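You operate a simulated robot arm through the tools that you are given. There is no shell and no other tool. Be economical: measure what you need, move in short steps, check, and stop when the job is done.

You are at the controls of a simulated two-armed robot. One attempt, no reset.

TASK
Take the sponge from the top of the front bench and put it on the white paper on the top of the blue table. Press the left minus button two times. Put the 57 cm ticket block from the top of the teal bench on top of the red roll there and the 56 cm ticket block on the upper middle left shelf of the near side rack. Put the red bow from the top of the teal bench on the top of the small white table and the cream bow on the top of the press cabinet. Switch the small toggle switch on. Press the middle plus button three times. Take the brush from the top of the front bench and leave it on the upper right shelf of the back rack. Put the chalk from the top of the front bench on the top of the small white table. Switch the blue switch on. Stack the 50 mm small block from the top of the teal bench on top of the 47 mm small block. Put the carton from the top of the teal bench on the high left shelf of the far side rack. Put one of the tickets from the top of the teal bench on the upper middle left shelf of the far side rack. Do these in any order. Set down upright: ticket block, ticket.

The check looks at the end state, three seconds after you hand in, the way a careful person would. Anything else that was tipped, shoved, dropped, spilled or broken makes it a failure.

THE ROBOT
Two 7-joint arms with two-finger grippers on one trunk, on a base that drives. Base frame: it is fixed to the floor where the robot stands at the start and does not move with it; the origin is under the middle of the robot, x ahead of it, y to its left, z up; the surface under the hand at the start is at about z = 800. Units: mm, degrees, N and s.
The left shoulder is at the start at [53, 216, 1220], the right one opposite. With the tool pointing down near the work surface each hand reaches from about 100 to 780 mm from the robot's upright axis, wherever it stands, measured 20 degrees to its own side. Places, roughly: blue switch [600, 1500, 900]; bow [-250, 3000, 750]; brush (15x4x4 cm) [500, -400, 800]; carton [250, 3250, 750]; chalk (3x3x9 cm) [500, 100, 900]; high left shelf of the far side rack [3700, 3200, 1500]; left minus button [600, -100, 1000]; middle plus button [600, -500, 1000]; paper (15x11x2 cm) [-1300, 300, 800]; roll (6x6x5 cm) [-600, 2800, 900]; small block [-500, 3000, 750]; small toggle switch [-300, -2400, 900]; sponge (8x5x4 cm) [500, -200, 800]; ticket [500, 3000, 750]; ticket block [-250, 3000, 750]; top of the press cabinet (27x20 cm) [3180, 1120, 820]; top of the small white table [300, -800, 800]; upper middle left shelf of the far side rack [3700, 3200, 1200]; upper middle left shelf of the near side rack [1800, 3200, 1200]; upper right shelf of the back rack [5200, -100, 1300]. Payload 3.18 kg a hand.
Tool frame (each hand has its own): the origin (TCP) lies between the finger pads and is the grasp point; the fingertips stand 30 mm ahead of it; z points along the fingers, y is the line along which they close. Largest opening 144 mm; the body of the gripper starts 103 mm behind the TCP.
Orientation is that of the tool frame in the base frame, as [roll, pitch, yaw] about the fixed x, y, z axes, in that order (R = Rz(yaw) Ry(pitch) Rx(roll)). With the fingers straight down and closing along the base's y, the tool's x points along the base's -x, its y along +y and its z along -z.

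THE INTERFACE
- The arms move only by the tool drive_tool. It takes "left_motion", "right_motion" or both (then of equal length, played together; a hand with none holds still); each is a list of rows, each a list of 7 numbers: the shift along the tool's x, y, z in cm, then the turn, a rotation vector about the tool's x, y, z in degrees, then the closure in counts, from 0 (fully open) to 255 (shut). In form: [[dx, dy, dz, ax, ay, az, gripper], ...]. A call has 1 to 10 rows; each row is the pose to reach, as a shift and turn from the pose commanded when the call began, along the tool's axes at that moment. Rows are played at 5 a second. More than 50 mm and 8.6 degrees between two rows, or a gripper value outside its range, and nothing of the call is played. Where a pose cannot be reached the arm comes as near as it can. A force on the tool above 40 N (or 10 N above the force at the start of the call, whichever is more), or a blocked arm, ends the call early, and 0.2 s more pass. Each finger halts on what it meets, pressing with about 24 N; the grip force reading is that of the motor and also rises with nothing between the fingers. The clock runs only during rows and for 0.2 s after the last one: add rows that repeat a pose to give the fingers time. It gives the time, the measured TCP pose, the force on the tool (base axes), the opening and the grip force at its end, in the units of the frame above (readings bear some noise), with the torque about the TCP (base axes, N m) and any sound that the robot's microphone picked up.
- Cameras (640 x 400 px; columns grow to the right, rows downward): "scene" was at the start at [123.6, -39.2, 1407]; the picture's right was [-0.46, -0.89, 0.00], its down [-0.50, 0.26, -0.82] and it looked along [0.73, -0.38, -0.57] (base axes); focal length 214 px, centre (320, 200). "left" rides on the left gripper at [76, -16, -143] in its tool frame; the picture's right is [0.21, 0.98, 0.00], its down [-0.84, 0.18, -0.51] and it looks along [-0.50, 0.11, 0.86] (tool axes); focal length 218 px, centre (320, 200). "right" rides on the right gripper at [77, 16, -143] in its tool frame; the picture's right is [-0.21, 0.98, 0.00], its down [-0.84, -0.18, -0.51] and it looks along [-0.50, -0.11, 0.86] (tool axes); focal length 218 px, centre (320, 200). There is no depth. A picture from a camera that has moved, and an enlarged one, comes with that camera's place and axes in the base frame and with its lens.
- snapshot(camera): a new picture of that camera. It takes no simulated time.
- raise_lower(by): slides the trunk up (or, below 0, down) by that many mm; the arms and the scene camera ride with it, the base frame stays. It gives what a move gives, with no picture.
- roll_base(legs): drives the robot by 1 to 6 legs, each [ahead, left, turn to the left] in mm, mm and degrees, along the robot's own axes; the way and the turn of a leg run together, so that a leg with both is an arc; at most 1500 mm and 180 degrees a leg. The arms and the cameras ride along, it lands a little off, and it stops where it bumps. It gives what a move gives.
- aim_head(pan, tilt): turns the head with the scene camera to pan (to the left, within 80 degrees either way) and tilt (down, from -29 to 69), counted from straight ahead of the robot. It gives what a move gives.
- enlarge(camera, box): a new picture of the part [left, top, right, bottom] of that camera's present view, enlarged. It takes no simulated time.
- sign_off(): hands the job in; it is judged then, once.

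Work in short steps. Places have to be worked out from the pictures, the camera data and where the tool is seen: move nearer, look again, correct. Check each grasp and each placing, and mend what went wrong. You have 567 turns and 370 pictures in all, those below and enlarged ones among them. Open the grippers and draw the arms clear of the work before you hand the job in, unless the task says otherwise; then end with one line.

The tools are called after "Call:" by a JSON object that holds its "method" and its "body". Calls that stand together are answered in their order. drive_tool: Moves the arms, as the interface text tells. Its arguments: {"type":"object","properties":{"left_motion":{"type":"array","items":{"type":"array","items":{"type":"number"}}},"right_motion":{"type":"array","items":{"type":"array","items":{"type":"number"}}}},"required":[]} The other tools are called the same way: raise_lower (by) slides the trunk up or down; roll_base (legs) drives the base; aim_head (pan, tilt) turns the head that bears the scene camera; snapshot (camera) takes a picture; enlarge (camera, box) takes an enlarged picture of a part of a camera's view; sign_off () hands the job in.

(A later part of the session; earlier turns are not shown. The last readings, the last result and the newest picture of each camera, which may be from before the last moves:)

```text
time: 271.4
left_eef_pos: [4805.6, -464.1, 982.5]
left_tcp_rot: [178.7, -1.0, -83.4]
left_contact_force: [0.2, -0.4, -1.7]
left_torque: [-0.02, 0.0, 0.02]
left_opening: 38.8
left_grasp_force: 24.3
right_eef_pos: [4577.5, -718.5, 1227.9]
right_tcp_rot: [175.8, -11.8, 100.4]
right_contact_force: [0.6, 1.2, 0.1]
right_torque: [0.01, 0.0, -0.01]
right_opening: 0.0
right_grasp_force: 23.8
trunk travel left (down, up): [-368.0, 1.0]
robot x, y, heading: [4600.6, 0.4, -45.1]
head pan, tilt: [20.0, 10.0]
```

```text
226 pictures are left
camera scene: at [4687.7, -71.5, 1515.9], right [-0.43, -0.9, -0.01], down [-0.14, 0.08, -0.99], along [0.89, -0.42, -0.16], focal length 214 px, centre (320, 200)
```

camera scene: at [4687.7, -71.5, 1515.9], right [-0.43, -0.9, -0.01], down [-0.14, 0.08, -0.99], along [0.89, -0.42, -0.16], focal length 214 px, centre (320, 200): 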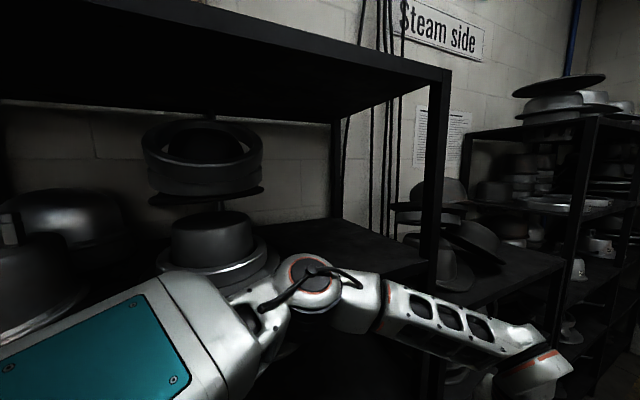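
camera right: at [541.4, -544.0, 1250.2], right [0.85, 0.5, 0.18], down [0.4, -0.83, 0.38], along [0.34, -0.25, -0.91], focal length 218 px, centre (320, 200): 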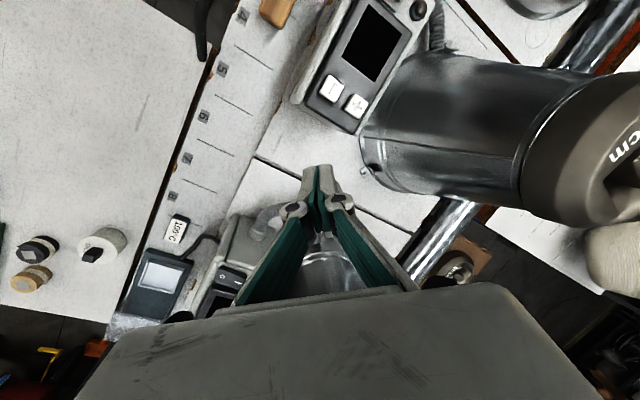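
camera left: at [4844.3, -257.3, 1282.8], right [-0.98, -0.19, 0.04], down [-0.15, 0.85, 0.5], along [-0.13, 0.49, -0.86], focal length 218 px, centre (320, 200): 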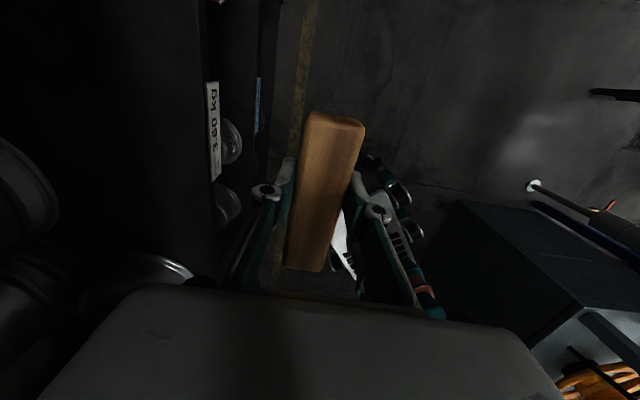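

The free zone is around (5130..5185, -360). I raise the left hand outside the rack first, to z≈1310.

Call:
{"method": "drive_tool", "body": {"left_motion": [[-1.2, -0.5, -4.1, 0, 0, 0.8, 255], [-2.4, -1, -8.2, 0, 0, 1.6, 255], [-3.6, -1.5, -12.3, 0, 0, 2.4, 255], [-4.8, -2, -16.4, 0, 0, 3.2, 255], [-6, -2.5, -20.5, 0, 0, 4, 255], [-7.2, -3, -24.6, 0, 0, 5, 255], [-8.4, -3.6, -28.7, 0, 0, 6, 255], [-9.6, -4.1, -33, 0, 0, 6.6, 255], [-9.6, -4.1, -33, 0, 0, 6.6, 255]]}}

Call:
{"method": "snapshot", "body": {"camera": "scene"}}

```text
time: 273.4
left_eef_pos: [4852.4, -359.3, 1299.9]
left_tcp_rot: [177.9, -0.6, -90.4]
left_contact_force: [0.1, 1.0, -1.8]
left_torque: [-0.05, 0.02, 0.0]
left_opening: 38.3
left_grasp_force: 23.8
right_eef_pos: [4595.7, -720.8, 1226.7]
right_tcp_rot: [176.7, -12.2, 100.4]
right_contact_force: [-0.2, -0.2, -0.6]
right_torque: [0.0, -0.03, -0.04]
right_opening: 0.2
right_grasp_force: 24.3
trunk travel left (down, up): [-368.0, 1.0]
robot x, y, heading: [4600.8, 2.6, -45.1]
head pan, tilt: [20.0, 10.0]
```

```text
225 pictures are left
camera scene: at [4710.1, -75.0, 1513.6], right [-0.43, -0.91, -0.01], down [-0.15, 0.08, -0.98], along [0.89, -0.42, -0.17], focal length 214 px, centre (320, 200)
```

scene: 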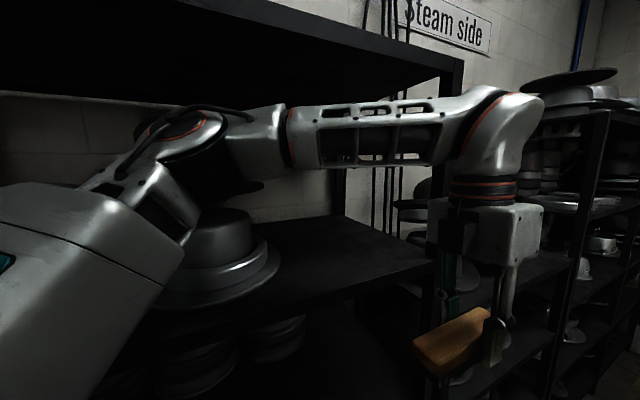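

The elbow is close to the rack. I shift the base about 110 mm away so the arm will reach in straighter.

Call:
{"method": "roll_base", "body": {"legs": [[-35, -106, 0]]}}

Call:
{"method": "drive_tool", "body": {"left_motion": [[0, 0, -1, 5, 0, 0, 255], [0, -1, -2, 10, 0, 0, 255], [0, -3, -3, 15, 0, 0, 255], [0, -6, -4, 20, 0, 0, 255], [0, -9, -5, 25, 0, 0, 255], [0, -12, -5, 25, 0, 0, 255]]}}

Call:
{"method": "snapshot", "body": {"camera": "scene"}}

Call:
{"method": "snapshot", "body": {"camera": "left"}}

```text
time: 275.0
left_eef_pos: [4760.7, -399.4, 1305.3]
left_tcp_rot: [177.8, -1.3, -89.9]
left_contact_force: [-0.3, -0.2, -1.0]
left_torque: [0.01, 0.01, -0.02]
left_opening: 39.0
left_grasp_force: 24.2
right_eef_pos: [4502.5, -761.6, 1232.3]
right_tcp_rot: [177.0, -11.7, 100.4]
right_contact_force: [-0.8, -0.2, 0.7]
right_torque: [0.03, -0.01, -0.02]
right_opening: 0.1
right_grasp_force: 24.4
trunk travel left (down, up): [-368.0, 1.0]
robot x, y, heading: [4503.5, -48.5, -45.0]
head pan, tilt: [20.0, 10.0]
```

```text
time: 276.4
left_eef_pos: [4885.3, -399.3, 1351.2]
left_tcp_rot: [-157.2, -1.4, -90.0]
left_contact_force: [0.2, -0.4, -0.6]
left_torque: [-0.02, 0.05, 0.02]
left_opening: 38.7
left_grasp_force: 24.2
right_eef_pos: [4504.5, -761.9, 1231.9]
right_tcp_rot: [177.0, -11.7, 100.5]
right_contact_force: [-0.1, 0.8, 0.1]
right_torque: [0.01, 0.04, 0.02]
right_opening: 0.0
right_grasp_force: 23.9
trunk travel left (down, up): [-368.0, 1.0]
robot x, y, heading: [4502.1, -44.2, -44.9]
head pan, tilt: [20.0, 10.0]
```

```text
224 pictures are left
camera scene: at [4619.3, -112.4, 1514.0], right [-0.42, -0.91, 0.0], down [-0.16, 0.07, -0.98], along [0.89, -0.42, -0.17], focal length 214 px, centre (320, 200)
```

scene: 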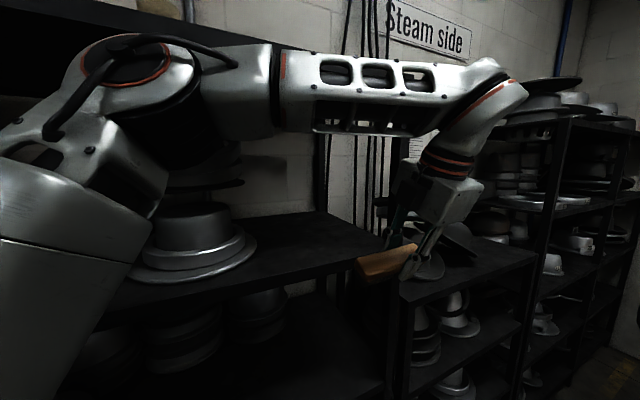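

```text
223 pictures are left
camera left: at [4844.9, -471.3, 1489.7], right [-0.9, -0.22, -0.37], down [-0.36, 0.85, 0.38], along [0.24, 0.48, -0.85], focal length 218 px, centre (320, 200)
```

left: 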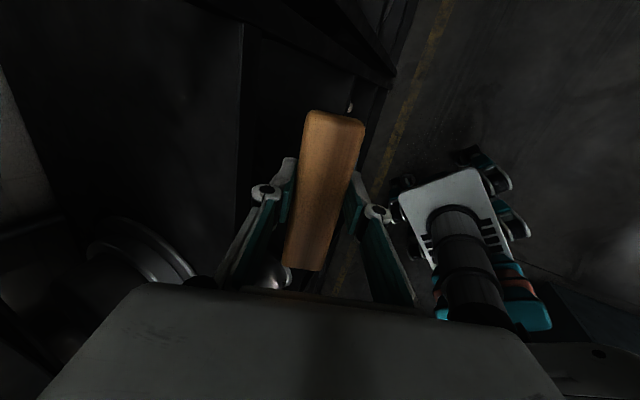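

The robot is level again. I tilt to about 32° and lower to z≈1312 just outside the shelf.

Call:
{"method": "drive_tool", "body": {"left_motion": [[0, -1.5, 2, 3, 0, 0, 255], [0, -3, 4, 6, 0, 0, 255], [0, -4.5, 6.1, 9, 0, 0, 255], [0, -4.5, 6.1, 9, 0, 0, 255]]}}

Call:
{"method": "snapshot", "body": {"camera": "scene"}}

```text
time: 277.4
left_eef_pos: [4947.8, -397.3, 1312.6]
left_tcp_rot: [-148.0, -1.4, -90.0]
left_contact_force: [0.5, -0.5, -1.2]
left_torque: [-0.02, 0.02, 0.01]
left_opening: 38.4
left_grasp_force: 23.7
right_eef_pos: [4503.7, -761.9, 1232.5]
right_tcp_rot: [176.9, -11.6, 100.4]
right_contact_force: [0.2, 0.3, -0.2]
right_torque: [0.03, -0.01, -0.03]
right_opening: 0.0
right_grasp_force: 24.0
trunk travel left (down, up): [-368.0, 1.0]
robot x, y, heading: [4502.1, -47.1, -45.0]
head pan, tilt: [20.0, 10.0]
```

```text
222 pictures are left
camera scene: at [4617.3, -112.5, 1514.2], right [-0.42, -0.91, 0.0], down [-0.16, 0.07, -0.98], along [0.89, -0.42, -0.17], focal length 214 px, centre (320, 200)
```

scene: 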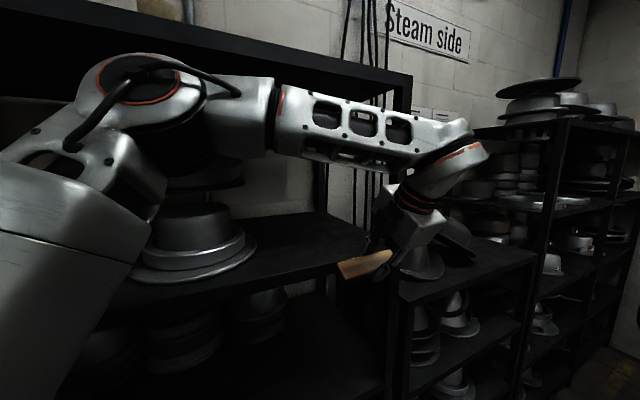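

I move forward into the shelf space, about 160 mm, watching forces.

Call:
{"method": "drive_tool", "body": {"left_motion": [[0, -2.8, 1.5, 0, 0, 0, 255], [0, -5.6, 3, 0, 0, 0, 255], [0, -8.4, 4.6, 0, 0, 0, 255], [0, -11.2, 6.2, 0, 0, 0, 255], [0, -14, 7.8, 0, 0, 0, 255], [0, -14, 7.8, 0, 0, 0, 255]]}}

Call:
{"method": "snapshot", "body": {"camera": "scene"}}

Call:
{"method": "snapshot", "body": {"camera": "left"}}

```text
time: 277.9
left_eef_pos: [4971.3, -396.6, 1314.0]
left_tcp_rot: [-149.4, -1.2, -90.2]
left_contact_force: [-17.2, 2.4, 7.3]
left_torque: [0.23, -0.01, 0.25]
left_opening: 38.6
left_grasp_force: 23.5
right_eef_pos: [4501.5, -762.4, 1232.3]
right_tcp_rot: [176.9, -11.7, 100.4]
right_contact_force: [0.2, -0.5, -0.5]
right_torque: [0.01, 0.11, 0.01]
right_opening: 0.0
right_grasp_force: 24.2
trunk travel left (down, up): [-368.0, 1.0]
robot x, y, heading: [4502.7, -44.1, -45.1]
head pan, tilt: [20.0, 10.0]
stopped in row 2 (left hand): the force on the tool passed its limit at 49 N (the readings are from after the stop); the commanded pose is now the measured one
```

```text
221 pictures are left
camera scene: at [4616.3, -112.7, 1514.3], right [-0.42, -0.91, 0.0], down [-0.16, 0.07, -0.98], along [0.89, -0.42, -0.17], focal length 214 px, centre (320, 200)
```

scene: 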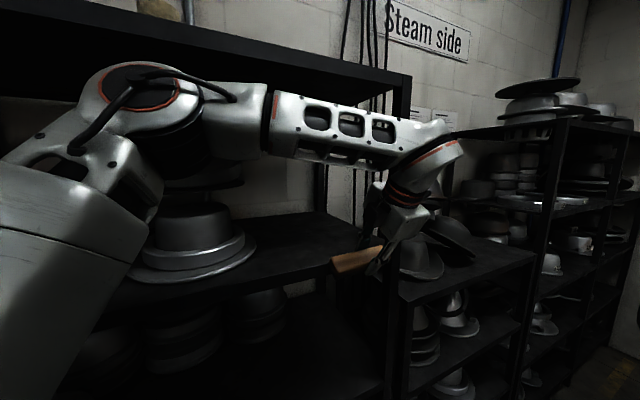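

```text
220 pictures are left
camera left: at [4912.6, -470.8, 1446.3], right [-0.84, -0.22, -0.49], down [-0.41, 0.85, 0.33], along [0.35, 0.48, -0.81], focal length 218 px, centre (320, 200)
```

left: 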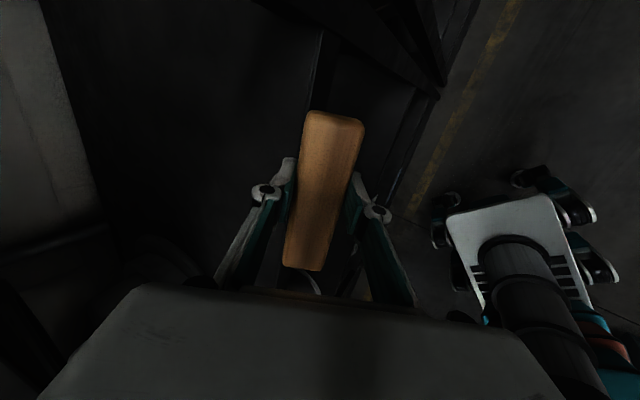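

The brush met the shelf's front edge, so the rack is nearer and its shelf higher than I judged (front x≈5000, shelf z≈1305). I back off, rise 55 mm and shift left.

Call:
{"method": "drive_tool", "body": {"left_motion": [[0, 2, -1.2, 0, 0, 0, 255], [0, 4.3, -2.5, 0, 0, 0, 255], [-1.9, 3.4, -4.1, 0, 0, 0, 255], [-3.8, 2.4, -5.7, 0, 0, 0, 255], [-5.7, 1.5, -7.2, 1.5, 0, 0, 255], [-5.7, 1.5, -7.2, 1.5, 0, 0, 255]]}}

Call:
{"method": "aim_head", "body": {"pan": 15, "tilt": 18}}

Call:
{"method": "snapshot", "body": {"camera": "scene"}}

```text
time: 279.3
left_eef_pos: [4924.7, -339.4, 1366.5]
left_tcp_rot: [-147.6, -1.1, -90.1]
left_contact_force: [-0.1, -0.4, -1.6]
left_torque: [0.0, -0.04, -0.01]
left_opening: 38.9
left_grasp_force: 24.1
right_eef_pos: [4503.9, -762.6, 1230.6]
right_tcp_rot: [177.0, -11.8, 100.5]
right_contact_force: [-0.6, 0.0, 0.3]
right_torque: [-0.02, 0.0, 0.01]
right_opening: 0.2
right_grasp_force: 24.2
trunk travel left (down, up): [-368.0, 1.0]
robot x, y, heading: [4501.9, -47.4, -45.0]
head pan, tilt: [20.0, 10.0]
```

```text
time: 280.0
left_eef_pos: [4924.3, -339.7, 1368.2]
left_tcp_rot: [-147.8, -1.3, -90.1]
left_contact_force: [0.8, 0.6, -0.9]
left_torque: [-0.02, 0.02, 0.02]
left_opening: 38.6
left_grasp_force: 23.9
right_eef_pos: [4502.5, -760.5, 1232.3]
right_tcp_rot: [177.0, -11.7, 100.5]
right_contact_force: [-0.6, 0.5, -0.2]
right_torque: [0.0, -0.01, -0.04]
right_opening: 0.0
right_grasp_force: 23.5
trunk travel left (down, up): [-368.0, 1.0]
robot x, y, heading: [4499.6, -48.5, -45.1]
head pan, tilt: [15.0, 18.0]
```

```text
219 pictures are left
camera scene: at [4613.8, -119.9, 1501.2], right [-0.5, -0.87, 0.0], down [-0.27, 0.15, -0.95], along [0.82, -0.48, -0.31], focal length 214 px, centre (320, 200)
```

scene: 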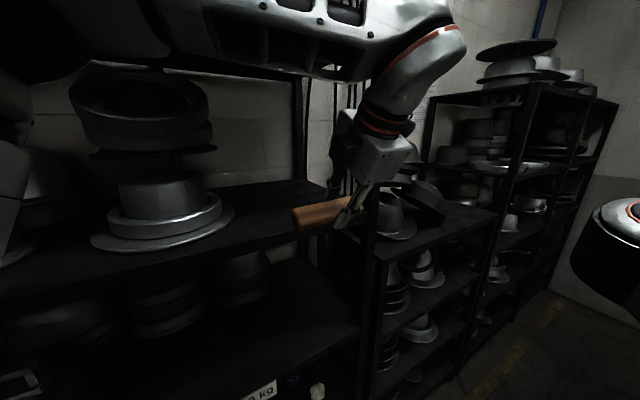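

Call:
{"method": "enlarge", "body": {"camera": "scene", "box": [60, 60, 440, 320]}}

```text
1.54 times, centred on (250, 190) of scene
camera zoom: at [4613.8, -119.9, 1501.2], right [-0.5, -0.87, 0.0], down [-0.27, 0.15, -0.95], along [0.82, -0.48, -0.31], focal length 330 px, centre (428, 215)
```

zoom: 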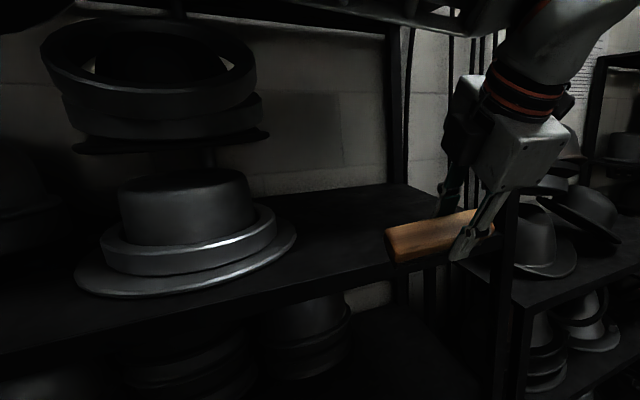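

I advance 130 mm into the shelf at this higher level.

Call:
{"method": "drive_tool", "body": {"left_motion": [[0, -2.2, 1.4, 0, 0, 0, 255], [0, -4.4, 2.8, 0, 0, 0, 255], [0, -6.6, 4.2, 0, 0, 0, 255], [0, -8.8, 5.6, 0, 0, 0, 255], [0, -11, 7, 0, 0, 0, 255], [0, -11, 7, 0, 0, 0, 255]]}}

Call:
{"method": "enlarge", "body": {"camera": "scene", "box": [60, 60, 440, 320]}}

Call:
{"method": "snapshot", "body": {"camera": "left"}}

```text
time: 281.4
left_eef_pos: [5054.8, -340.6, 1367.1]
left_tcp_rot: [-147.8, -1.2, -90.1]
left_contact_force: [0.0, 0.1, -1.6]
left_torque: [0.0, -0.03, -0.02]
left_opening: 38.9
left_grasp_force: 24.4
right_eef_pos: [4501.7, -761.4, 1231.8]
right_tcp_rot: [177.0, -11.7, 100.4]
right_contact_force: [0.6, 1.5, 0.3]
right_torque: [0.02, 0.0, 0.0]
right_opening: 0.0
right_grasp_force: 24.0
trunk travel left (down, up): [-368.0, 1.0]
robot x, y, heading: [4505.2, -42.1, -44.8]
head pan, tilt: [15.0, 18.0]
```

```text
1.54 times, centred on (250, 190) of scene
camera zoom: at [4613.3, -120.0, 1501.2], right [-0.5, -0.87, 0.0], down [-0.27, 0.15, -0.95], along [0.82, -0.48, -0.31], focal length 330 px, centre (428, 215)
```

zoom: 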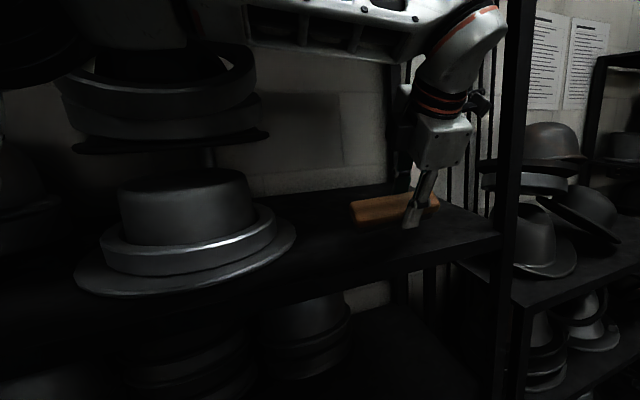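

```text
216 pictures are left
camera left: at [4991.4, -413.3, 1497.0], right [-0.83, -0.22, -0.52], down [-0.42, 0.85, 0.32], along [0.37, 0.48, -0.79], focal length 218 px, centre (320, 200)
```

left: 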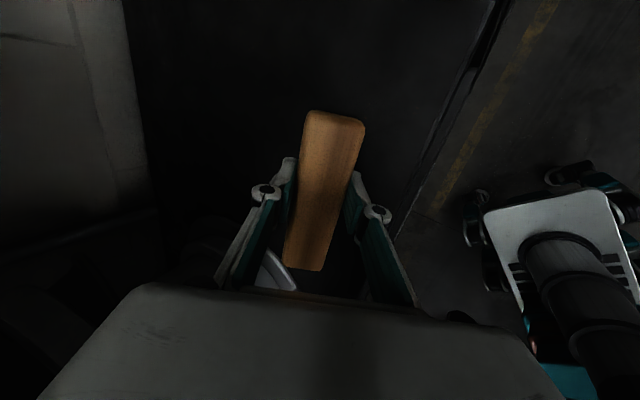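

The brush is fully inside above the shelf. I lower gradually until contact.

Call:
{"method": "drive_tool", "body": {"left_motion": [[0, 0.4, 0.7, 0, 0, 0, 255], [0, 0.7, 1.1, 0, 0, 0, 255], [0, 0.9, 1.5, 0, 0, 0, 255], [0, 1.1, 1.8, 0, 0, 0, 255], [0, 1.3, 2.1, 0, 0, 0, 255]]}}

Call:
{"method": "drive_tool", "body": {"left_motion": [[0, 0.2, 0.3, 0, 0, 0, 255], [0, 0.35, 0.6, 0, 0, 0, 255], [0, 0.55, 0.85, 0, 0, 0, 255], [0, 0.7, 1.1, 0, 0, 0, 255]]}}

```text
time: 282.6
left_eef_pos: [5055.7, -339.8, 1342.1]
left_tcp_rot: [-147.5, -1.2, -90.2]
left_contact_force: [0.4, -1.0, 9.6]
left_torque: [0.75, -0.12, -0.11]
left_opening: 38.5
left_grasp_force: 24.2
right_eef_pos: [4501.7, -761.7, 1232.4]
right_tcp_rot: [177.1, -11.7, 100.4]
right_contact_force: [-0.9, -0.2, -0.6]
right_torque: [-0.01, 0.04, 0.0]
right_opening: 0.1
right_grasp_force: 23.7
trunk travel left (down, up): [-368.0, 1.0]
robot x, y, heading: [4504.1, -47.3, -45.3]
head pan, tilt: [15.0, 18.0]
```

```text
time: 283.3
left_eef_pos: [5055.4, -341.2, 1339.3]
left_tcp_rot: [-147.2, -1.9, -90.2]
left_contact_force: [-6.1, 3.5, 13.2]
left_torque: [0.65, 0.27, 0.15]
left_opening: 38.9
left_grasp_force: 23.7
right_eef_pos: [4501.1, -761.0, 1232.0]
right_tcp_rot: [176.9, -11.8, 100.4]
right_contact_force: [0.5, 0.2, 0.4]
right_torque: [0.0, 0.03, 0.0]
right_opening: 0.0
right_grasp_force: 23.8
trunk travel left (down, up): [-368.0, 1.0]
robot x, y, heading: [4502.5, -45.9, -45.0]
head pan, tilt: [15.0, 18.0]
stopped in row 3 (left hand): the force on the tool passed its limit at 43 N (the readings are from after the stop); the commanded pose is now the measured one
```

Contact is made. I relax slightly, open gently so the brush settles flat, then retreat along the tool axis.

Call:
{"method": "drive_tool", "body": {"left_motion": [[0, -0.1, -0.2, 0, 0, 0, 255], [0, -0.1, -0.2, 0, 0, 0, 170], [0, -0.1, -0.2, 0, 0, 0, 145], [0, -0.1, -0.2, 0, 0, 0, 125], [0, -0.1, -0.2, 0, 0, 0, 125], [0, -0.1, -2, 0, 0, 0, 125], [0, -0.1, -5, 0, 0, 0, 125], [0, 1.5, -8, 0, 0, 0, 125]]}}

Call:
{"method": "snapshot", "body": {"camera": "left"}}

Call:
{"method": "enlarge", "body": {"camera": "scene", "box": [160, 100, 440, 280]}}

```text
time: 285.1
left_eef_pos: [4998.3, -339.2, 1398.2]
left_tcp_rot: [-147.2, -1.7, -90.2]
left_contact_force: [0.7, 0.4, 0.1]
left_torque: [0.01, -0.03, 0.03]
left_opening: 73.2
left_grasp_force: 0.1
right_eef_pos: [4500.7, -762.6, 1232.5]
right_tcp_rot: [176.9, -11.7, 100.5]
right_contact_force: [-0.3, -0.3, 0.1]
right_torque: [-0.01, 0.0, -0.03]
right_opening: 0.0
right_grasp_force: 24.2
trunk travel left (down, up): [-368.0, 1.0]
robot x, y, heading: [4504.9, -45.0, -45.2]
head pan, tilt: [15.0, 18.0]
```

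```text
215 pictures are left
camera left: at [4933.8, -410.7, 1528.7], right [-0.82, -0.22, -0.52], down [-0.42, 0.85, 0.3], along [0.38, 0.47, -0.8], focal length 218 px, centre (320, 200)
```

left: 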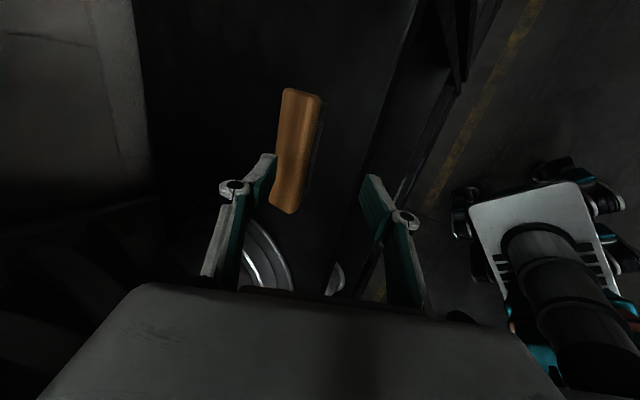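

```text
2.22 times, centred on (300, 190) of scene
camera zoom: at [4612.3, -120.1, 1501.3], right [-0.5, -0.87, 0.0], down [-0.27, 0.15, -0.95], along [0.82, -0.48, -0.31], focal length 477 px, centre (364, 222)
```

zoom: 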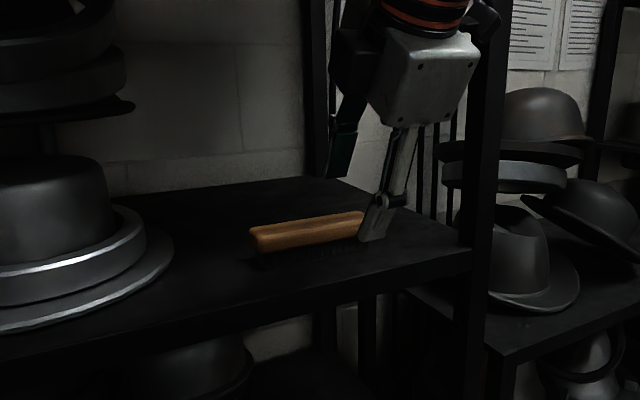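

The brush lies on the shelf. I withdraw the hand horizontally out of the rack.

Call:
{"method": "drive_tool", "body": {"left_motion": [[0, 2.5, -1.6, 0, 0, 0, 125], [0, 5, -3.2, 0, 0, 0, 125], [0, 8, -5, 0, 0, 0, 125], [0, 11, -7, -5, 0, 0, 180], [0, 14, -8, -12, 0, 0, 255], [0, 16, -8, -18, 0, 0, 255], [0, 17, -7, -24, 0, 0, 255], [0, 17, -6, -30, 0, 0, 255]]}}

Call:
{"method": "snapshot", "body": {"camera": "scene"}}

```text
time: 286.9
left_eef_pos: [4828.6, -339.8, 1355.5]
left_tcp_rot: [-177.4, -1.7, -90.3]
left_contact_force: [0.5, -0.7, 0.6]
left_torque: [0.01, -0.01, -0.01]
left_opening: 0.1
left_grasp_force: 24.5
right_eef_pos: [4503.6, -761.6, 1232.0]
right_tcp_rot: [177.0, -11.8, 100.3]
right_contact_force: [-0.1, 0.5, 0.2]
right_torque: [0.03, 0.02, 0.01]
right_opening: 0.0
right_grasp_force: 24.1
trunk travel left (down, up): [-368.0, 1.0]
robot x, y, heading: [4502.0, -45.6, -45.0]
head pan, tilt: [15.0, 18.0]
```

```text
213 pictures are left
camera scene: at [4615.2, -120.0, 1501.0], right [-0.5, -0.87, 0.0], down [-0.27, 0.15, -0.95], along [0.82, -0.48, -0.31], focal length 214 px, centre (320, 200)
```

scene: 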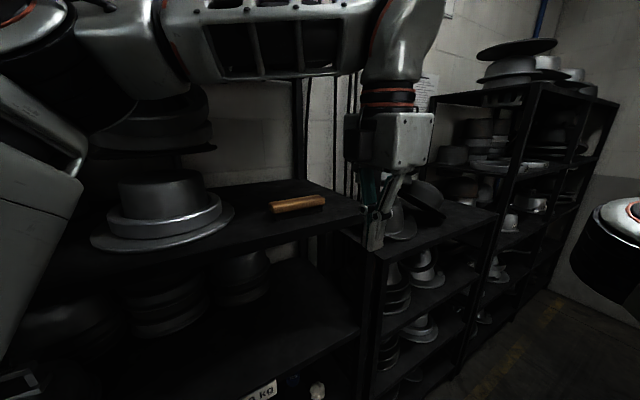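

The brush is placed. I turn back down the aisle and re-tuck the left arm as on the way in.

Call:
{"method": "roll_base", "body": {"legs": [[0, 0, -45]]}}

Call:
{"method": "drive_tool", "body": {"left_motion": [[2.7, -1.3, 3, 0, 0, 0, 255], [5.4, -2.6, 6, 0, 0, 0, 255], [8.1, -3.9, 9, 0, 0, 0, 255], [10.8, -5.2, 12, 0, 0, 0, 255], [13.5, -6.5, 15, 0, 0, 0, 255], [16.2, -7.8, 18, 0, 0, 0, 255], [19, -9.2, 21.5, 0, 0, 0, 255]]}}

Call:
{"method": "roll_base", "body": {"legs": [[-1500, 0, 0], [-1130, 0, 0]]}}

Call:
{"method": "aim_head", "body": {"pan": 0, "tilt": 20}}

Call:
{"method": "snapshot", "body": {"camera": "scene"}}

```text
time: 289.3
left_eef_pos: [4532.6, -483.0, 1355.4]
left_tcp_rot: [-177.2, -1.7, -134.2]
left_contact_force: [-0.6, -0.5, 0.0]
left_torque: [0.02, 0.03, 0.01]
left_opening: 0.1
left_grasp_force: 24.3
right_eef_pos: [4005.3, -560.8, 1232.2]
right_tcp_rot: [176.9, -11.6, 56.4]
right_contact_force: [-0.8, 0.8, -0.4]
right_torque: [0.02, -0.02, 0.02]
right_opening: 0.0
right_grasp_force: 24.3
trunk travel left (down, up): [-368.0, 1.0]
robot x, y, heading: [4499.6, -47.5, -89.0]
head pan, tilt: [15.0, 18.0]
```

```text
time: 290.9
left_eef_pos: [4476.7, -698.5, 1150.1]
left_tcp_rot: [-177.5, -1.8, -133.6]
left_contact_force: [-0.2, -0.8, 0.3]
left_torque: [0.0, -0.02, -0.02]
left_opening: 0.0
left_grasp_force: 23.8
right_eef_pos: [4006.6, -561.7, 1231.9]
right_tcp_rot: [177.0, -11.8, 56.4]
right_contact_force: [-0.1, -0.7, -0.9]
right_torque: [0.03, -0.04, 0.0]
right_opening: 0.0
right_grasp_force: 24.2
trunk travel left (down, up): [-368.0, 1.0]
robot x, y, heading: [4504.5, -45.0, -89.2]
head pan, tilt: [15.0, 18.0]
```

```text
time: 303.7
left_eef_pos: [4441.5, 1932.0, 1151.3]
left_tcp_rot: [-177.4, -1.7, -134.9]
left_contact_force: [-0.3, -0.4, 1.3]
left_torque: [-0.01, 0.0, 0.06]
left_opening: 0.0
left_grasp_force: 23.7
right_eef_pos: [3973.5, 2076.6, 1231.3]
right_tcp_rot: [176.9, -11.7, 55.3]
right_contact_force: [-0.3, 0.2, -0.3]
right_torque: [0.0, 0.02, 0.02]
right_opening: 0.1
right_grasp_force: 24.0
trunk travel left (down, up): [-368.0, 1.0]
robot x, y, heading: [4480.9, 2580.6, -90.0]
head pan, tilt: [15.0, 18.0]
```

```text
time: 304.5
left_eef_pos: [4442.2, 1931.4, 1150.4]
left_tcp_rot: [-177.5, -1.7, -134.7]
left_contact_force: [-0.6, 0.0, 0.0]
left_torque: [0.02, 0.0, 0.0]
left_opening: 0.4
left_grasp_force: 23.3
right_eef_pos: [3974.3, 2075.6, 1232.2]
right_tcp_rot: [177.1, -11.7, 55.3]
right_contact_force: [0.6, 0.6, -0.2]
right_torque: [-0.02, 0.0, -0.01]
right_opening: 0.0
right_grasp_force: 24.0
trunk travel left (down, up): [-368.0, 1.0]
robot x, y, heading: [4481.6, 2580.5, -90.4]
head pan, tilt: [0.0, 20.0]
```

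```text
212 pictures are left
camera scene: at [4482.0, 2449.0, 1497.9], right [-1.0, 0.0, 0.0], down [0.0, 0.34, -0.94], along [0.0, -0.94, -0.34], focal length 214 px, centre (320, 200)
```

scene: 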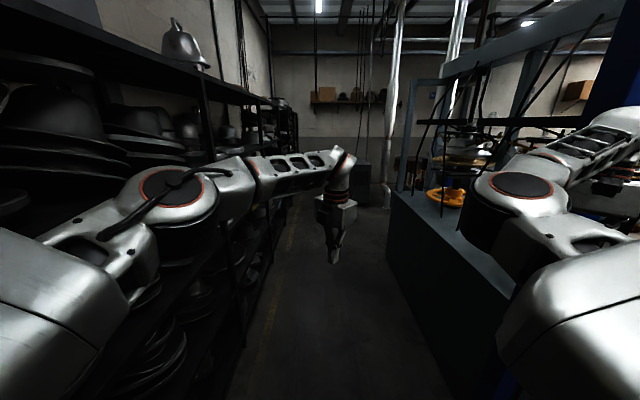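

Now back the way I came, reversing along the corridor, pausing near x≈3650 to look at the far side rack.

Call:
{"method": "roll_base", "body": {"legs": [[0, 0, 41], [-161, -191, 0], [0, 0, 49], [-700, -20, 0]]}}

Call:
{"method": "aim_head", "body": {"pan": 79, "tilt": 10}}

Call:
{"method": "snapshot", "body": {"camera": "scene"}}

Call:
{"method": "aim_head", "body": {"pan": 79, "tilt": -10}}

Call:
{"method": "snapshot", "body": {"camera": "scene"}}

```text
time: 314.3
left_eef_pos: [4186.5, 2529.4, 1151.8]
left_tcp_rot: [-177.4, -1.8, -43.7]
left_contact_force: [0.0, -0.9, 0.3]
left_torque: [0.04, -0.01, 0.02]
left_opening: 0.0
left_grasp_force: 23.6
right_eef_pos: [4049.1, 2060.0, 1231.5]
right_tcp_rot: [177.1, -11.8, 146.5]
right_contact_force: [0.2, -0.3, -0.6]
right_torque: [0.0, -0.05, 0.03]
right_opening: 0.1
right_grasp_force: 23.8
trunk travel left (down, up): [-368.0, 1.0]
robot x, y, heading: [3531.2, 2558.5, 1.0]
head pan, tilt: [0.0, 20.0]
```

```text
time: 315.8
left_eef_pos: [4187.0, 2531.0, 1149.7]
left_tcp_rot: [-177.4, -1.7, -43.7]
left_contact_force: [0.2, -0.5, 0.1]
left_torque: [-0.01, -0.03, 0.0]
left_opening: 0.4
left_grasp_force: 24.2
right_eef_pos: [4050.4, 2058.8, 1231.7]
right_tcp_rot: [177.0, -11.6, 146.3]
right_contact_force: [-0.5, 0.2, 0.0]
right_torque: [-0.03, 0.0, 0.01]
right_opening: 0.0
right_grasp_force: 24.2
trunk travel left (down, up): [-368.0, 1.0]
robot x, y, heading: [3537.3, 2558.5, 1.1]
head pan, tilt: [79.0, 10.0]
```

```text
211 pictures are left
camera scene: at [3594.3, 2650.9, 1514.2], right [0.98, -0.18, 0.0], down [-0.03, -0.17, -0.98], along [0.17, 0.97, -0.17], focal length 214 px, centre (320, 200)
```

scene: 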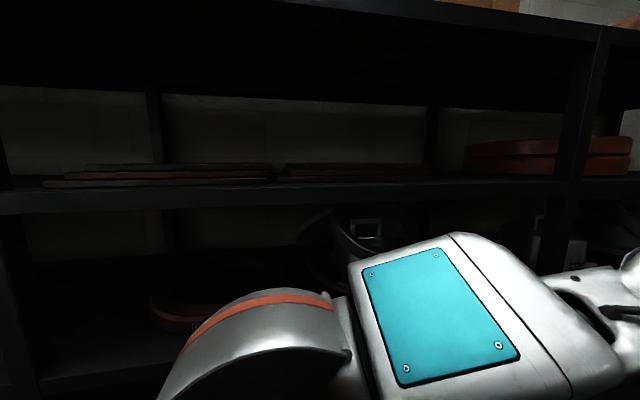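

```text
time: 316.6
left_eef_pos: [4187.3, 2530.9, 1151.4]
left_tcp_rot: [-177.4, -1.6, -43.7]
left_contact_force: [-0.1, 0.7, -0.9]
left_torque: [-0.04, 0.02, 0.03]
left_opening: 0.0
left_grasp_force: 24.4
right_eef_pos: [4050.3, 2059.9, 1231.9]
right_tcp_rot: [177.1, -11.7, 146.4]
right_contact_force: [1.4, -0.6, -0.4]
right_torque: [0.0, 0.01, 0.0]
right_opening: 0.0
right_grasp_force: 23.6
trunk travel left (down, up): [-368.0, 1.0]
robot x, y, heading: [3536.7, 2554.9, 0.8]
head pan, tilt: [79.0, -10.0]
```

```text
210 pictures are left
camera scene: at [3592.7, 2642.4, 1545.3], right [0.98, -0.18, 0.0], down [0.03, 0.17, -0.98], along [0.17, 0.97, 0.17], focal length 214 px, centre (320, 200)
```

scene: 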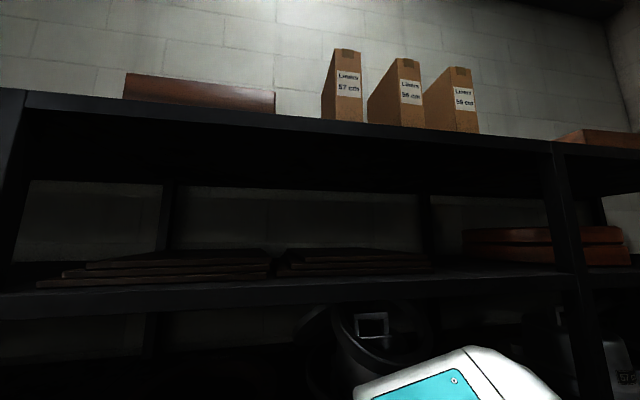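

The far side rack has a z≈1480 shelf and a lower one at about 1200. I continue back to the teal bench.

Call:
{"method": "roll_base", "body": {"legs": [[-900, -60, 0], [-1450, 0, 0], [-700, -300, 0], [-480, 0, 0], [0, 0, 89]]}}

Call:
{"method": "aim_head", "body": {"pan": 0, "tilt": 40}}

Call:
{"method": "snapshot", "body": {"camera": "scene"}}

```text
time: 318.7
left_eef_pos: [3972.3, 2515.9, 1149.8]
left_tcp_rot: [-177.6, -1.7, -43.5]
left_contact_force: [0.2, 0.9, 0.7]
left_torque: [-0.03, -0.09, -0.04]
left_opening: 0.0
left_grasp_force: 23.8
right_eef_pos: [3839.7, 2046.1, 1231.9]
right_tcp_rot: [177.2, -11.7, 147.3]
right_contact_force: [1.3, 1.2, 0.2]
right_torque: [-0.12, 0.12, 0.03]
right_opening: 0.0
right_grasp_force: 23.8
trunk travel left (down, up): [-368.0, 1.0]
robot x, y, heading: [3324.1, 2540.4, 1.1]
head pan, tilt: [79.0, -10.0]
stopped in leg 1: the robot was blocked; the commanded pose is now the measured one
```

```text
time: 320.2
left_eef_pos: [3973.4, 2514.2, 1149.9]
left_tcp_rot: [-177.5, -1.6, -43.6]
left_contact_force: [0.8, 0.0, 0.5]
left_torque: [0.01, -0.01, -0.03]
left_opening: 0.0
left_grasp_force: 23.9
right_eef_pos: [3840.6, 2045.4, 1231.4]
right_tcp_rot: [177.2, -11.7, 147.3]
right_contact_force: [4.3, 3.7, 3.1]
right_torque: [-0.84, 0.75, 0.37]
right_opening: 0.2
right_grasp_force: 24.2
trunk travel left (down, up): [-368.0, 1.0]
robot x, y, heading: [3319.5, 2537.0, 1.0]
head pan, tilt: [0.0, 40.0]
```

```text
209 pictures are left
camera scene: at [3449.5, 2543.9, 1466.4], right [0.02, -1.0, 0.0], down [-0.64, -0.01, -0.77], along [0.77, 0.01, -0.64], focal length 214 px, centre (320, 200)
```

scene: 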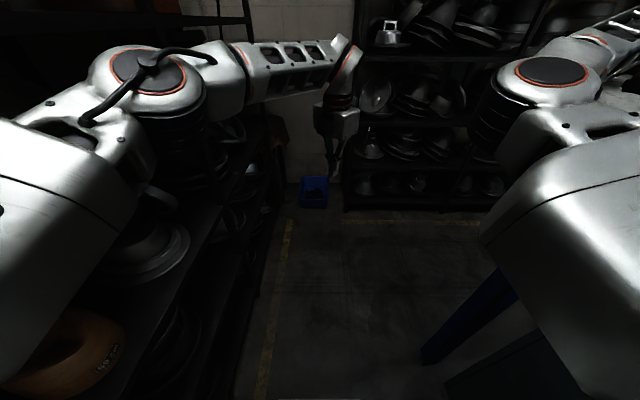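

The right hand touched the blue post. I ease forward, shift left 45 mm, then reverse as on the way in.

Call:
{"method": "roll_base", "body": {"legs": [[80, 0, 0], [0, 45, 0], [-500, 0, 0]]}}

Call:
{"method": "aim_head", "body": {"pan": -40, "tilt": 20}}

Call:
{"method": "snapshot", "body": {"camera": "scene"}}

```text
time: 324.5
left_eef_pos: [3552.9, 2553.6, 1149.5]
left_tcp_rot: [-177.5, -1.6, -43.3]
left_contact_force: [-0.7, 0.2, 0.1]
left_torque: [0.01, 0.01, -0.01]
left_opening: 0.1
left_grasp_force: 24.3
right_eef_pos: [3421.3, 2084.2, 1232.3]
right_tcp_rot: [177.1, -11.8, 147.4]
right_contact_force: [0.0, -0.1, -0.2]
right_torque: [0.0, -0.01, -0.01]
right_opening: 0.0
right_grasp_force: 24.0
trunk travel left (down, up): [-368.0, 1.0]
robot x, y, heading: [2902.6, 2574.7, 0.9]
head pan, tilt: [0.0, 40.0]
```

```text
time: 325.6
left_eef_pos: [3553.6, 2554.3, 1150.8]
left_tcp_rot: [-177.6, -1.7, -43.5]
left_contact_force: [0.5, 0.6, 0.7]
left_torque: [0.0, -0.05, -0.01]
left_opening: 0.2
left_grasp_force: 24.0
right_eef_pos: [3422.1, 2082.8, 1232.0]
right_tcp_rot: [177.1, -11.7, 147.4]
right_contact_force: [-0.5, -0.7, 0.3]
right_torque: [0.01, -0.01, 0.0]
right_opening: 0.2
right_grasp_force: 24.5
trunk travel left (down, up): [-368.0, 1.0]
robot x, y, heading: [2900.1, 2578.0, 1.5]
head pan, tilt: [-40.0, 20.0]
```

```text
208 pictures are left
camera scene: at [3017.1, 2521.4, 1497.8], right [-0.63, -0.78, 0.0], down [-0.27, 0.21, -0.94], along [0.73, -0.59, -0.34], focal length 214 px, centre (320, 200)
```

scene: 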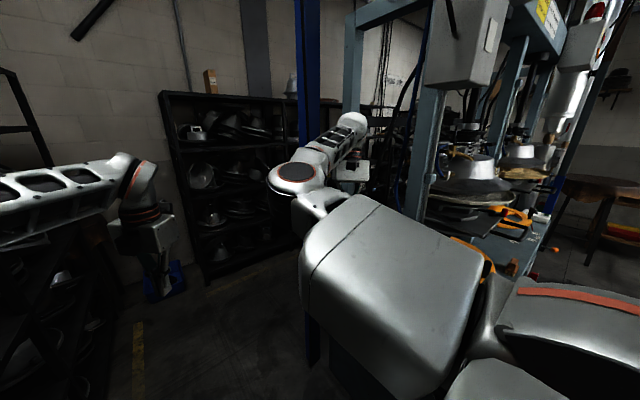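

Clear of the post. I continue reversing to the teal bench and turn to face it.

Call:
{"method": "roll_base", "body": {"legs": [[-1200, -50, 0], [-700, -60, 0], [-700, -250, 0], [-300, -50, 0], [0, 0, 89]]}}

Call:
{"method": "aim_head", "body": {"pan": 0, "tilt": 40}}

Call:
{"method": "snapshot", "body": {"camera": "scene"}}

```text
time: 344.3
left_eef_pos: [-6.4, 2749.4, 1148.8]
left_tcp_rot: [-177.5, -1.7, 47.7]
left_contact_force: [0.4, -1.4, -0.5]
left_torque: [0.0, -0.05, -0.03]
left_opening: 0.0
left_grasp_force: 24.0
right_eef_pos: [466.1, 2627.8, 1230.7]
right_tcp_rot: [177.2, -11.7, -121.5]
right_contact_force: [-0.4, -0.1, 0.3]
right_torque: [0.02, -0.01, -0.01]
right_opening: 0.1
right_grasp_force: 24.3
trunk travel left (down, up): [-368.0, 1.0]
robot x, y, heading: [-19.0, 2098.3, 92.3]
head pan, tilt: [-40.0, 20.0]
```

```text
time: 345.4
left_eef_pos: [-7.1, 2749.4, 1150.1]
left_tcp_rot: [-177.6, -1.5, 47.7]
left_contact_force: [-0.4, 0.4, -0.2]
left_torque: [-0.01, 0.02, 0.0]
left_opening: 0.0
left_grasp_force: 24.3
right_eef_pos: [465.8, 2626.5, 1231.3]
right_tcp_rot: [177.1, -11.7, -121.5]
right_contact_force: [0.7, -0.5, 0.5]
right_torque: [0.03, 0.05, -0.03]
right_opening: 0.0
right_grasp_force: 24.5
trunk travel left (down, up): [-368.0, 1.0]
robot x, y, heading: [-16.8, 2097.3, 92.3]
head pan, tilt: [0.0, 40.0]
```

```text
207 pictures are left
camera scene: at [-20.8, 2225.4, 1466.5], right [1.0, 0.04, 0.0], down [0.02, -0.64, -0.77], along [-0.03, 0.77, -0.64], focal length 214 px, centre (320, 200)
```

scene: 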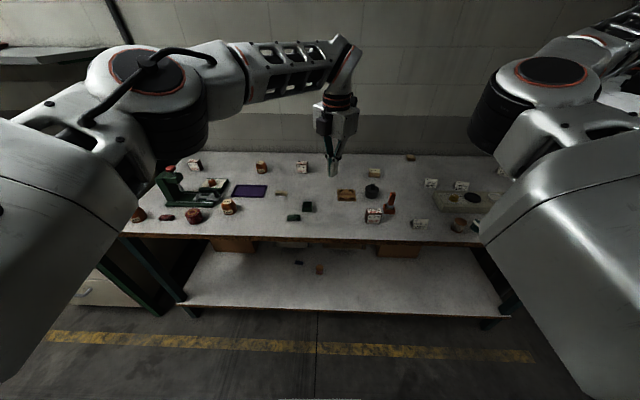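

Good view. I enlarge the bench in two halves to identify the objects.

Call:
{"method": "enlarge", "body": {"camera": "scene", "box": [110, 145, 320, 245]}}

Call:
{"method": "enlarge", "body": {"camera": "scene", "box": [310, 145, 520, 245]}}

```text
3.05 times, centred on (215, 195) of scene
camera zoom: at [-20.8, 2225.4, 1466.5], right [1.0, 0.04, 0.0], down [0.02, -0.64, -0.77], along [-0.03, 0.77, -0.64], focal length 654 px, centre (640, 215)
```

zoom: 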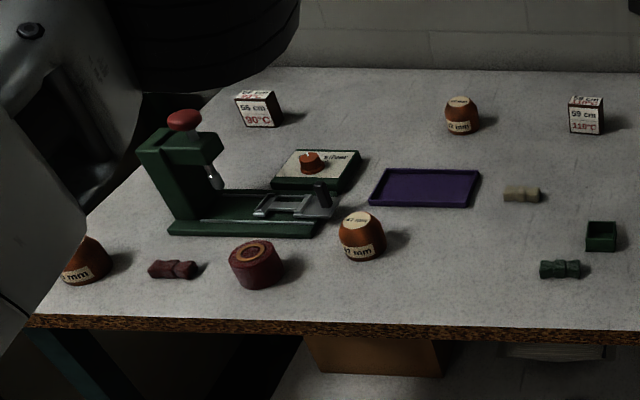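

```text
3.05 times, centred on (415, 195) of scene
camera zoom: at [-20.8, 2225.4, 1466.5], right [1.0, 0.04, 0.0], down [0.02, -0.64, -0.77], along [-0.03, 0.77, -0.64], focal length 654 px, centre (30, 215)
```

zoom: 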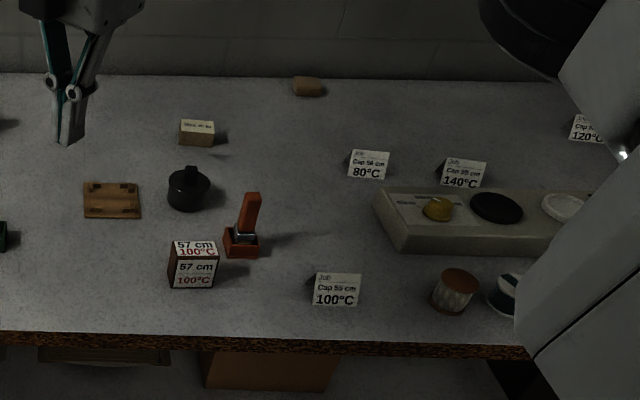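

Triangulating with the earlier view gives a bench height of about 855. The 57 cm block is near (164, 2833), the roll near (-539, 2814). I move in front of the 57 block.

Call:
{"method": "roll_base", "body": {"legs": [[150, -180, -2]]}}

Call:
{"method": "drive_tool", "body": {"left_motion": [[0, 0, 1, 0, 0, -8, 200], [0, 0, 2, 0, 0, -16, 140], [0, 0, 3, 0, 0, -24, 80], [0, 0, 4, 0, 0, -32, 40], [0, 0, 5, 0, 0, -40, 40], [0, 0, 5, 0, 0, -44, 40]]}}

Call:
{"method": "snapshot", "body": {"camera": "left"}}

Call:
{"method": "snapshot", "body": {"camera": "scene"}}

```text
time: 347.6
left_eef_pos: [190.4, 2904.0, 1149.3]
left_tcp_rot: [-177.6, -1.7, 45.6]
left_contact_force: [-0.1, -0.5, 0.0]
left_torque: [-0.03, -0.02, 0.05]
left_opening: 0.0
left_grasp_force: 23.8
right_eef_pos: [657.4, 2764.6, 1231.2]
right_tcp_rot: [177.1, -11.9, -123.5]
right_contact_force: [1.3, 0.1, -0.1]
right_torque: [-0.02, 0.0, -0.03]
right_opening: 0.1
right_grasp_force: 24.2
trunk travel left (down, up): [-368.0, 1.0]
robot x, y, heading: [156.5, 2254.0, 90.0]
head pan, tilt: [0.0, 40.0]
```

```text
time: 349.0
left_eef_pos: [189.3, 2904.9, 1099.5]
left_tcp_rot: [-179.4, -2.9, 89.8]
left_contact_force: [-0.2, -0.3, 0.6]
left_torque: [0.0, -0.04, -0.03]
left_opening: 121.4
left_grasp_force: 0.2
right_eef_pos: [658.4, 2763.5, 1232.9]
right_tcp_rot: [177.0, -11.7, -123.6]
right_contact_force: [0.2, -0.2, -0.2]
right_torque: [0.04, 0.02, 0.03]
right_opening: 0.3
right_grasp_force: 23.9
trunk travel left (down, up): [-368.0, 1.0]
robot x, y, heading: [154.8, 2253.5, 90.2]
head pan, tilt: [0.0, 40.0]
```

```text
204 pictures are left
camera left: at [174.8, 2974.1, 1246.1], right [0.98, 0.21, 0.0], down [0.18, -0.87, 0.46], along [0.09, -0.45, -0.89], focal length 218 px, centre (320, 200)
```

left: 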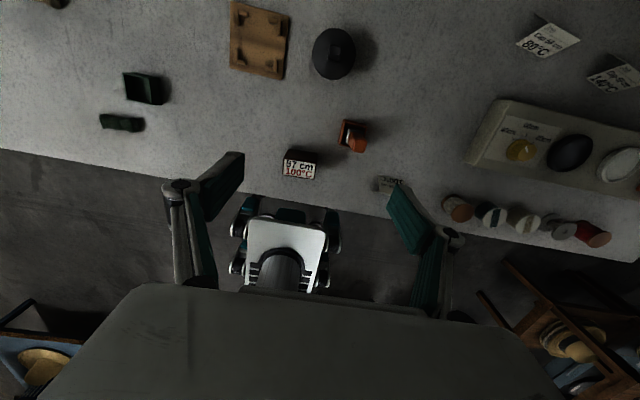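

```text
203 pictures are left
camera scene: at [157.2, 2379.7, 1466.5], right [1.0, 0.0, 0.0], down [0.0, -0.64, -0.77], along [0.0, 0.77, -0.64], focal length 214 px, centre (320, 200)
```

scene: 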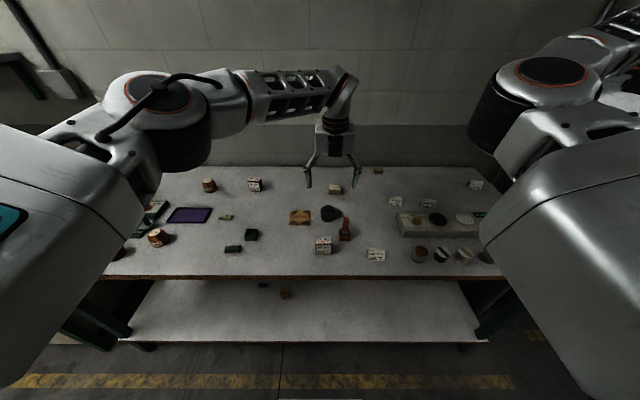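

Call:
{"method": "enlarge", "body": {"camera": "left", "box": [240, 110, 400, 220]}}

Call:
{"method": "enlarge", "body": {"camera": "scene", "box": [280, 200, 400, 280]}}

```text
3.64 times, centred on (320, 165) of left
camera zoom: at [174.8, 2974.1, 1246.1], right [0.98, 0.21, 0.0], down [0.18, -0.87, 0.46], along [0.09, -0.45, -0.89], focal length 794 px, centre (320, 327)
```

zoom: 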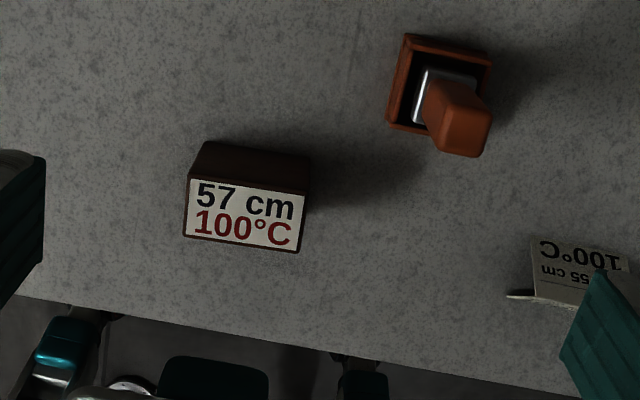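

```text
5.00 times, centred on (340, 240) of scene
camera zoom: at [157.2, 2379.7, 1466.5], right [1.0, 0.0, 0.0], down [0.0, -0.64, -0.77], along [0.0, 0.77, -0.64], focal length 1072 px, centre (220, 0)
```

zoom: 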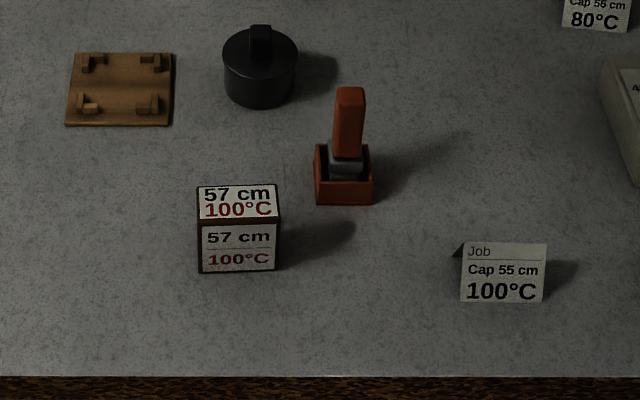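

Block top is at (167, 2848, 899), about 53×32 mm, rotated about 6°. I move above it with matched yaw.

Call:
{"method": "drive_tool", "body": {"left_motion": [[-1.6, -0.6, 3.5, 0, -0.7, -1.6, 70], [-3.2, -1.1, 7.2, 0, -1.5, -3.3, 110], [-4.8, -1.6, 11, 0, -2.2, -5, 110], [-6.4, -2.2, 14.7, 0, -2.9, -6.6, 110], [-6.4, -2.2, 14.7, 0, -2.9, -6.6, 110]]}}

Call:
{"method": "snapshot", "body": {"camera": "left"}}

Call:
{"method": "enlarge", "body": {"camera": "scene", "box": [260, 160, 400, 280]}}

```text
time: 350.2
left_eef_pos: [165.6, 2848.3, 950.4]
left_tcp_rot: [-179.6, 0.0, 96.3]
left_contact_force: [-1.1, 0.0, -0.6]
left_torque: [-0.01, 0.0, 0.01]
left_opening: 82.0
left_grasp_force: 0.1
right_eef_pos: [659.4, 2763.9, 1232.1]
right_tcp_rot: [177.1, -11.7, -123.6]
right_contact_force: [0.3, 0.4, 0.3]
right_torque: [0.02, 0.0, -0.01]
right_opening: 0.0
right_grasp_force: 23.9
trunk travel left (down, up): [-368.0, 1.0]
robot x, y, heading: [153.4, 2252.9, 90.2]
head pan, tilt: [0.0, 40.0]
```

```text
200 pictures are left
camera left: at [142.5, 2923.4, 1091.9], right [0.95, 0.31, -0.01], down [0.28, -0.82, 0.51], along [0.15, -0.48, -0.86], focal length 218 px, centre (320, 200)
```

left: 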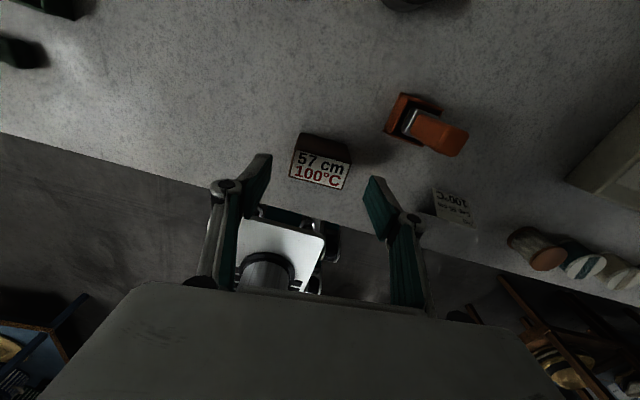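

```text
3.33 times, centred on (330, 220) of scene
camera zoom: at [157.3, 2379.6, 1466.5], right [1.0, 0.0, 0.0], down [0.0, -0.64, -0.77], along [0.0, 0.77, -0.64], focal length 715 px, centre (287, 133)
```

zoom: 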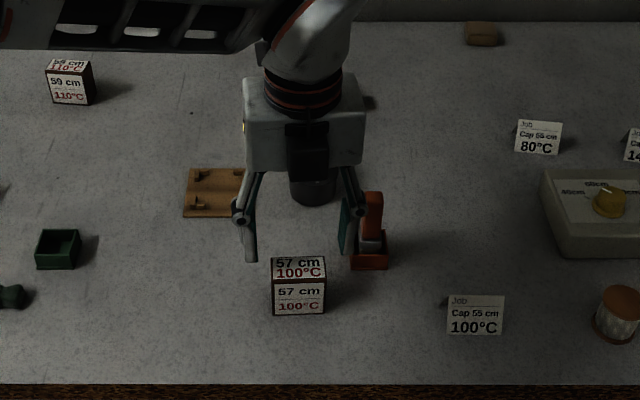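

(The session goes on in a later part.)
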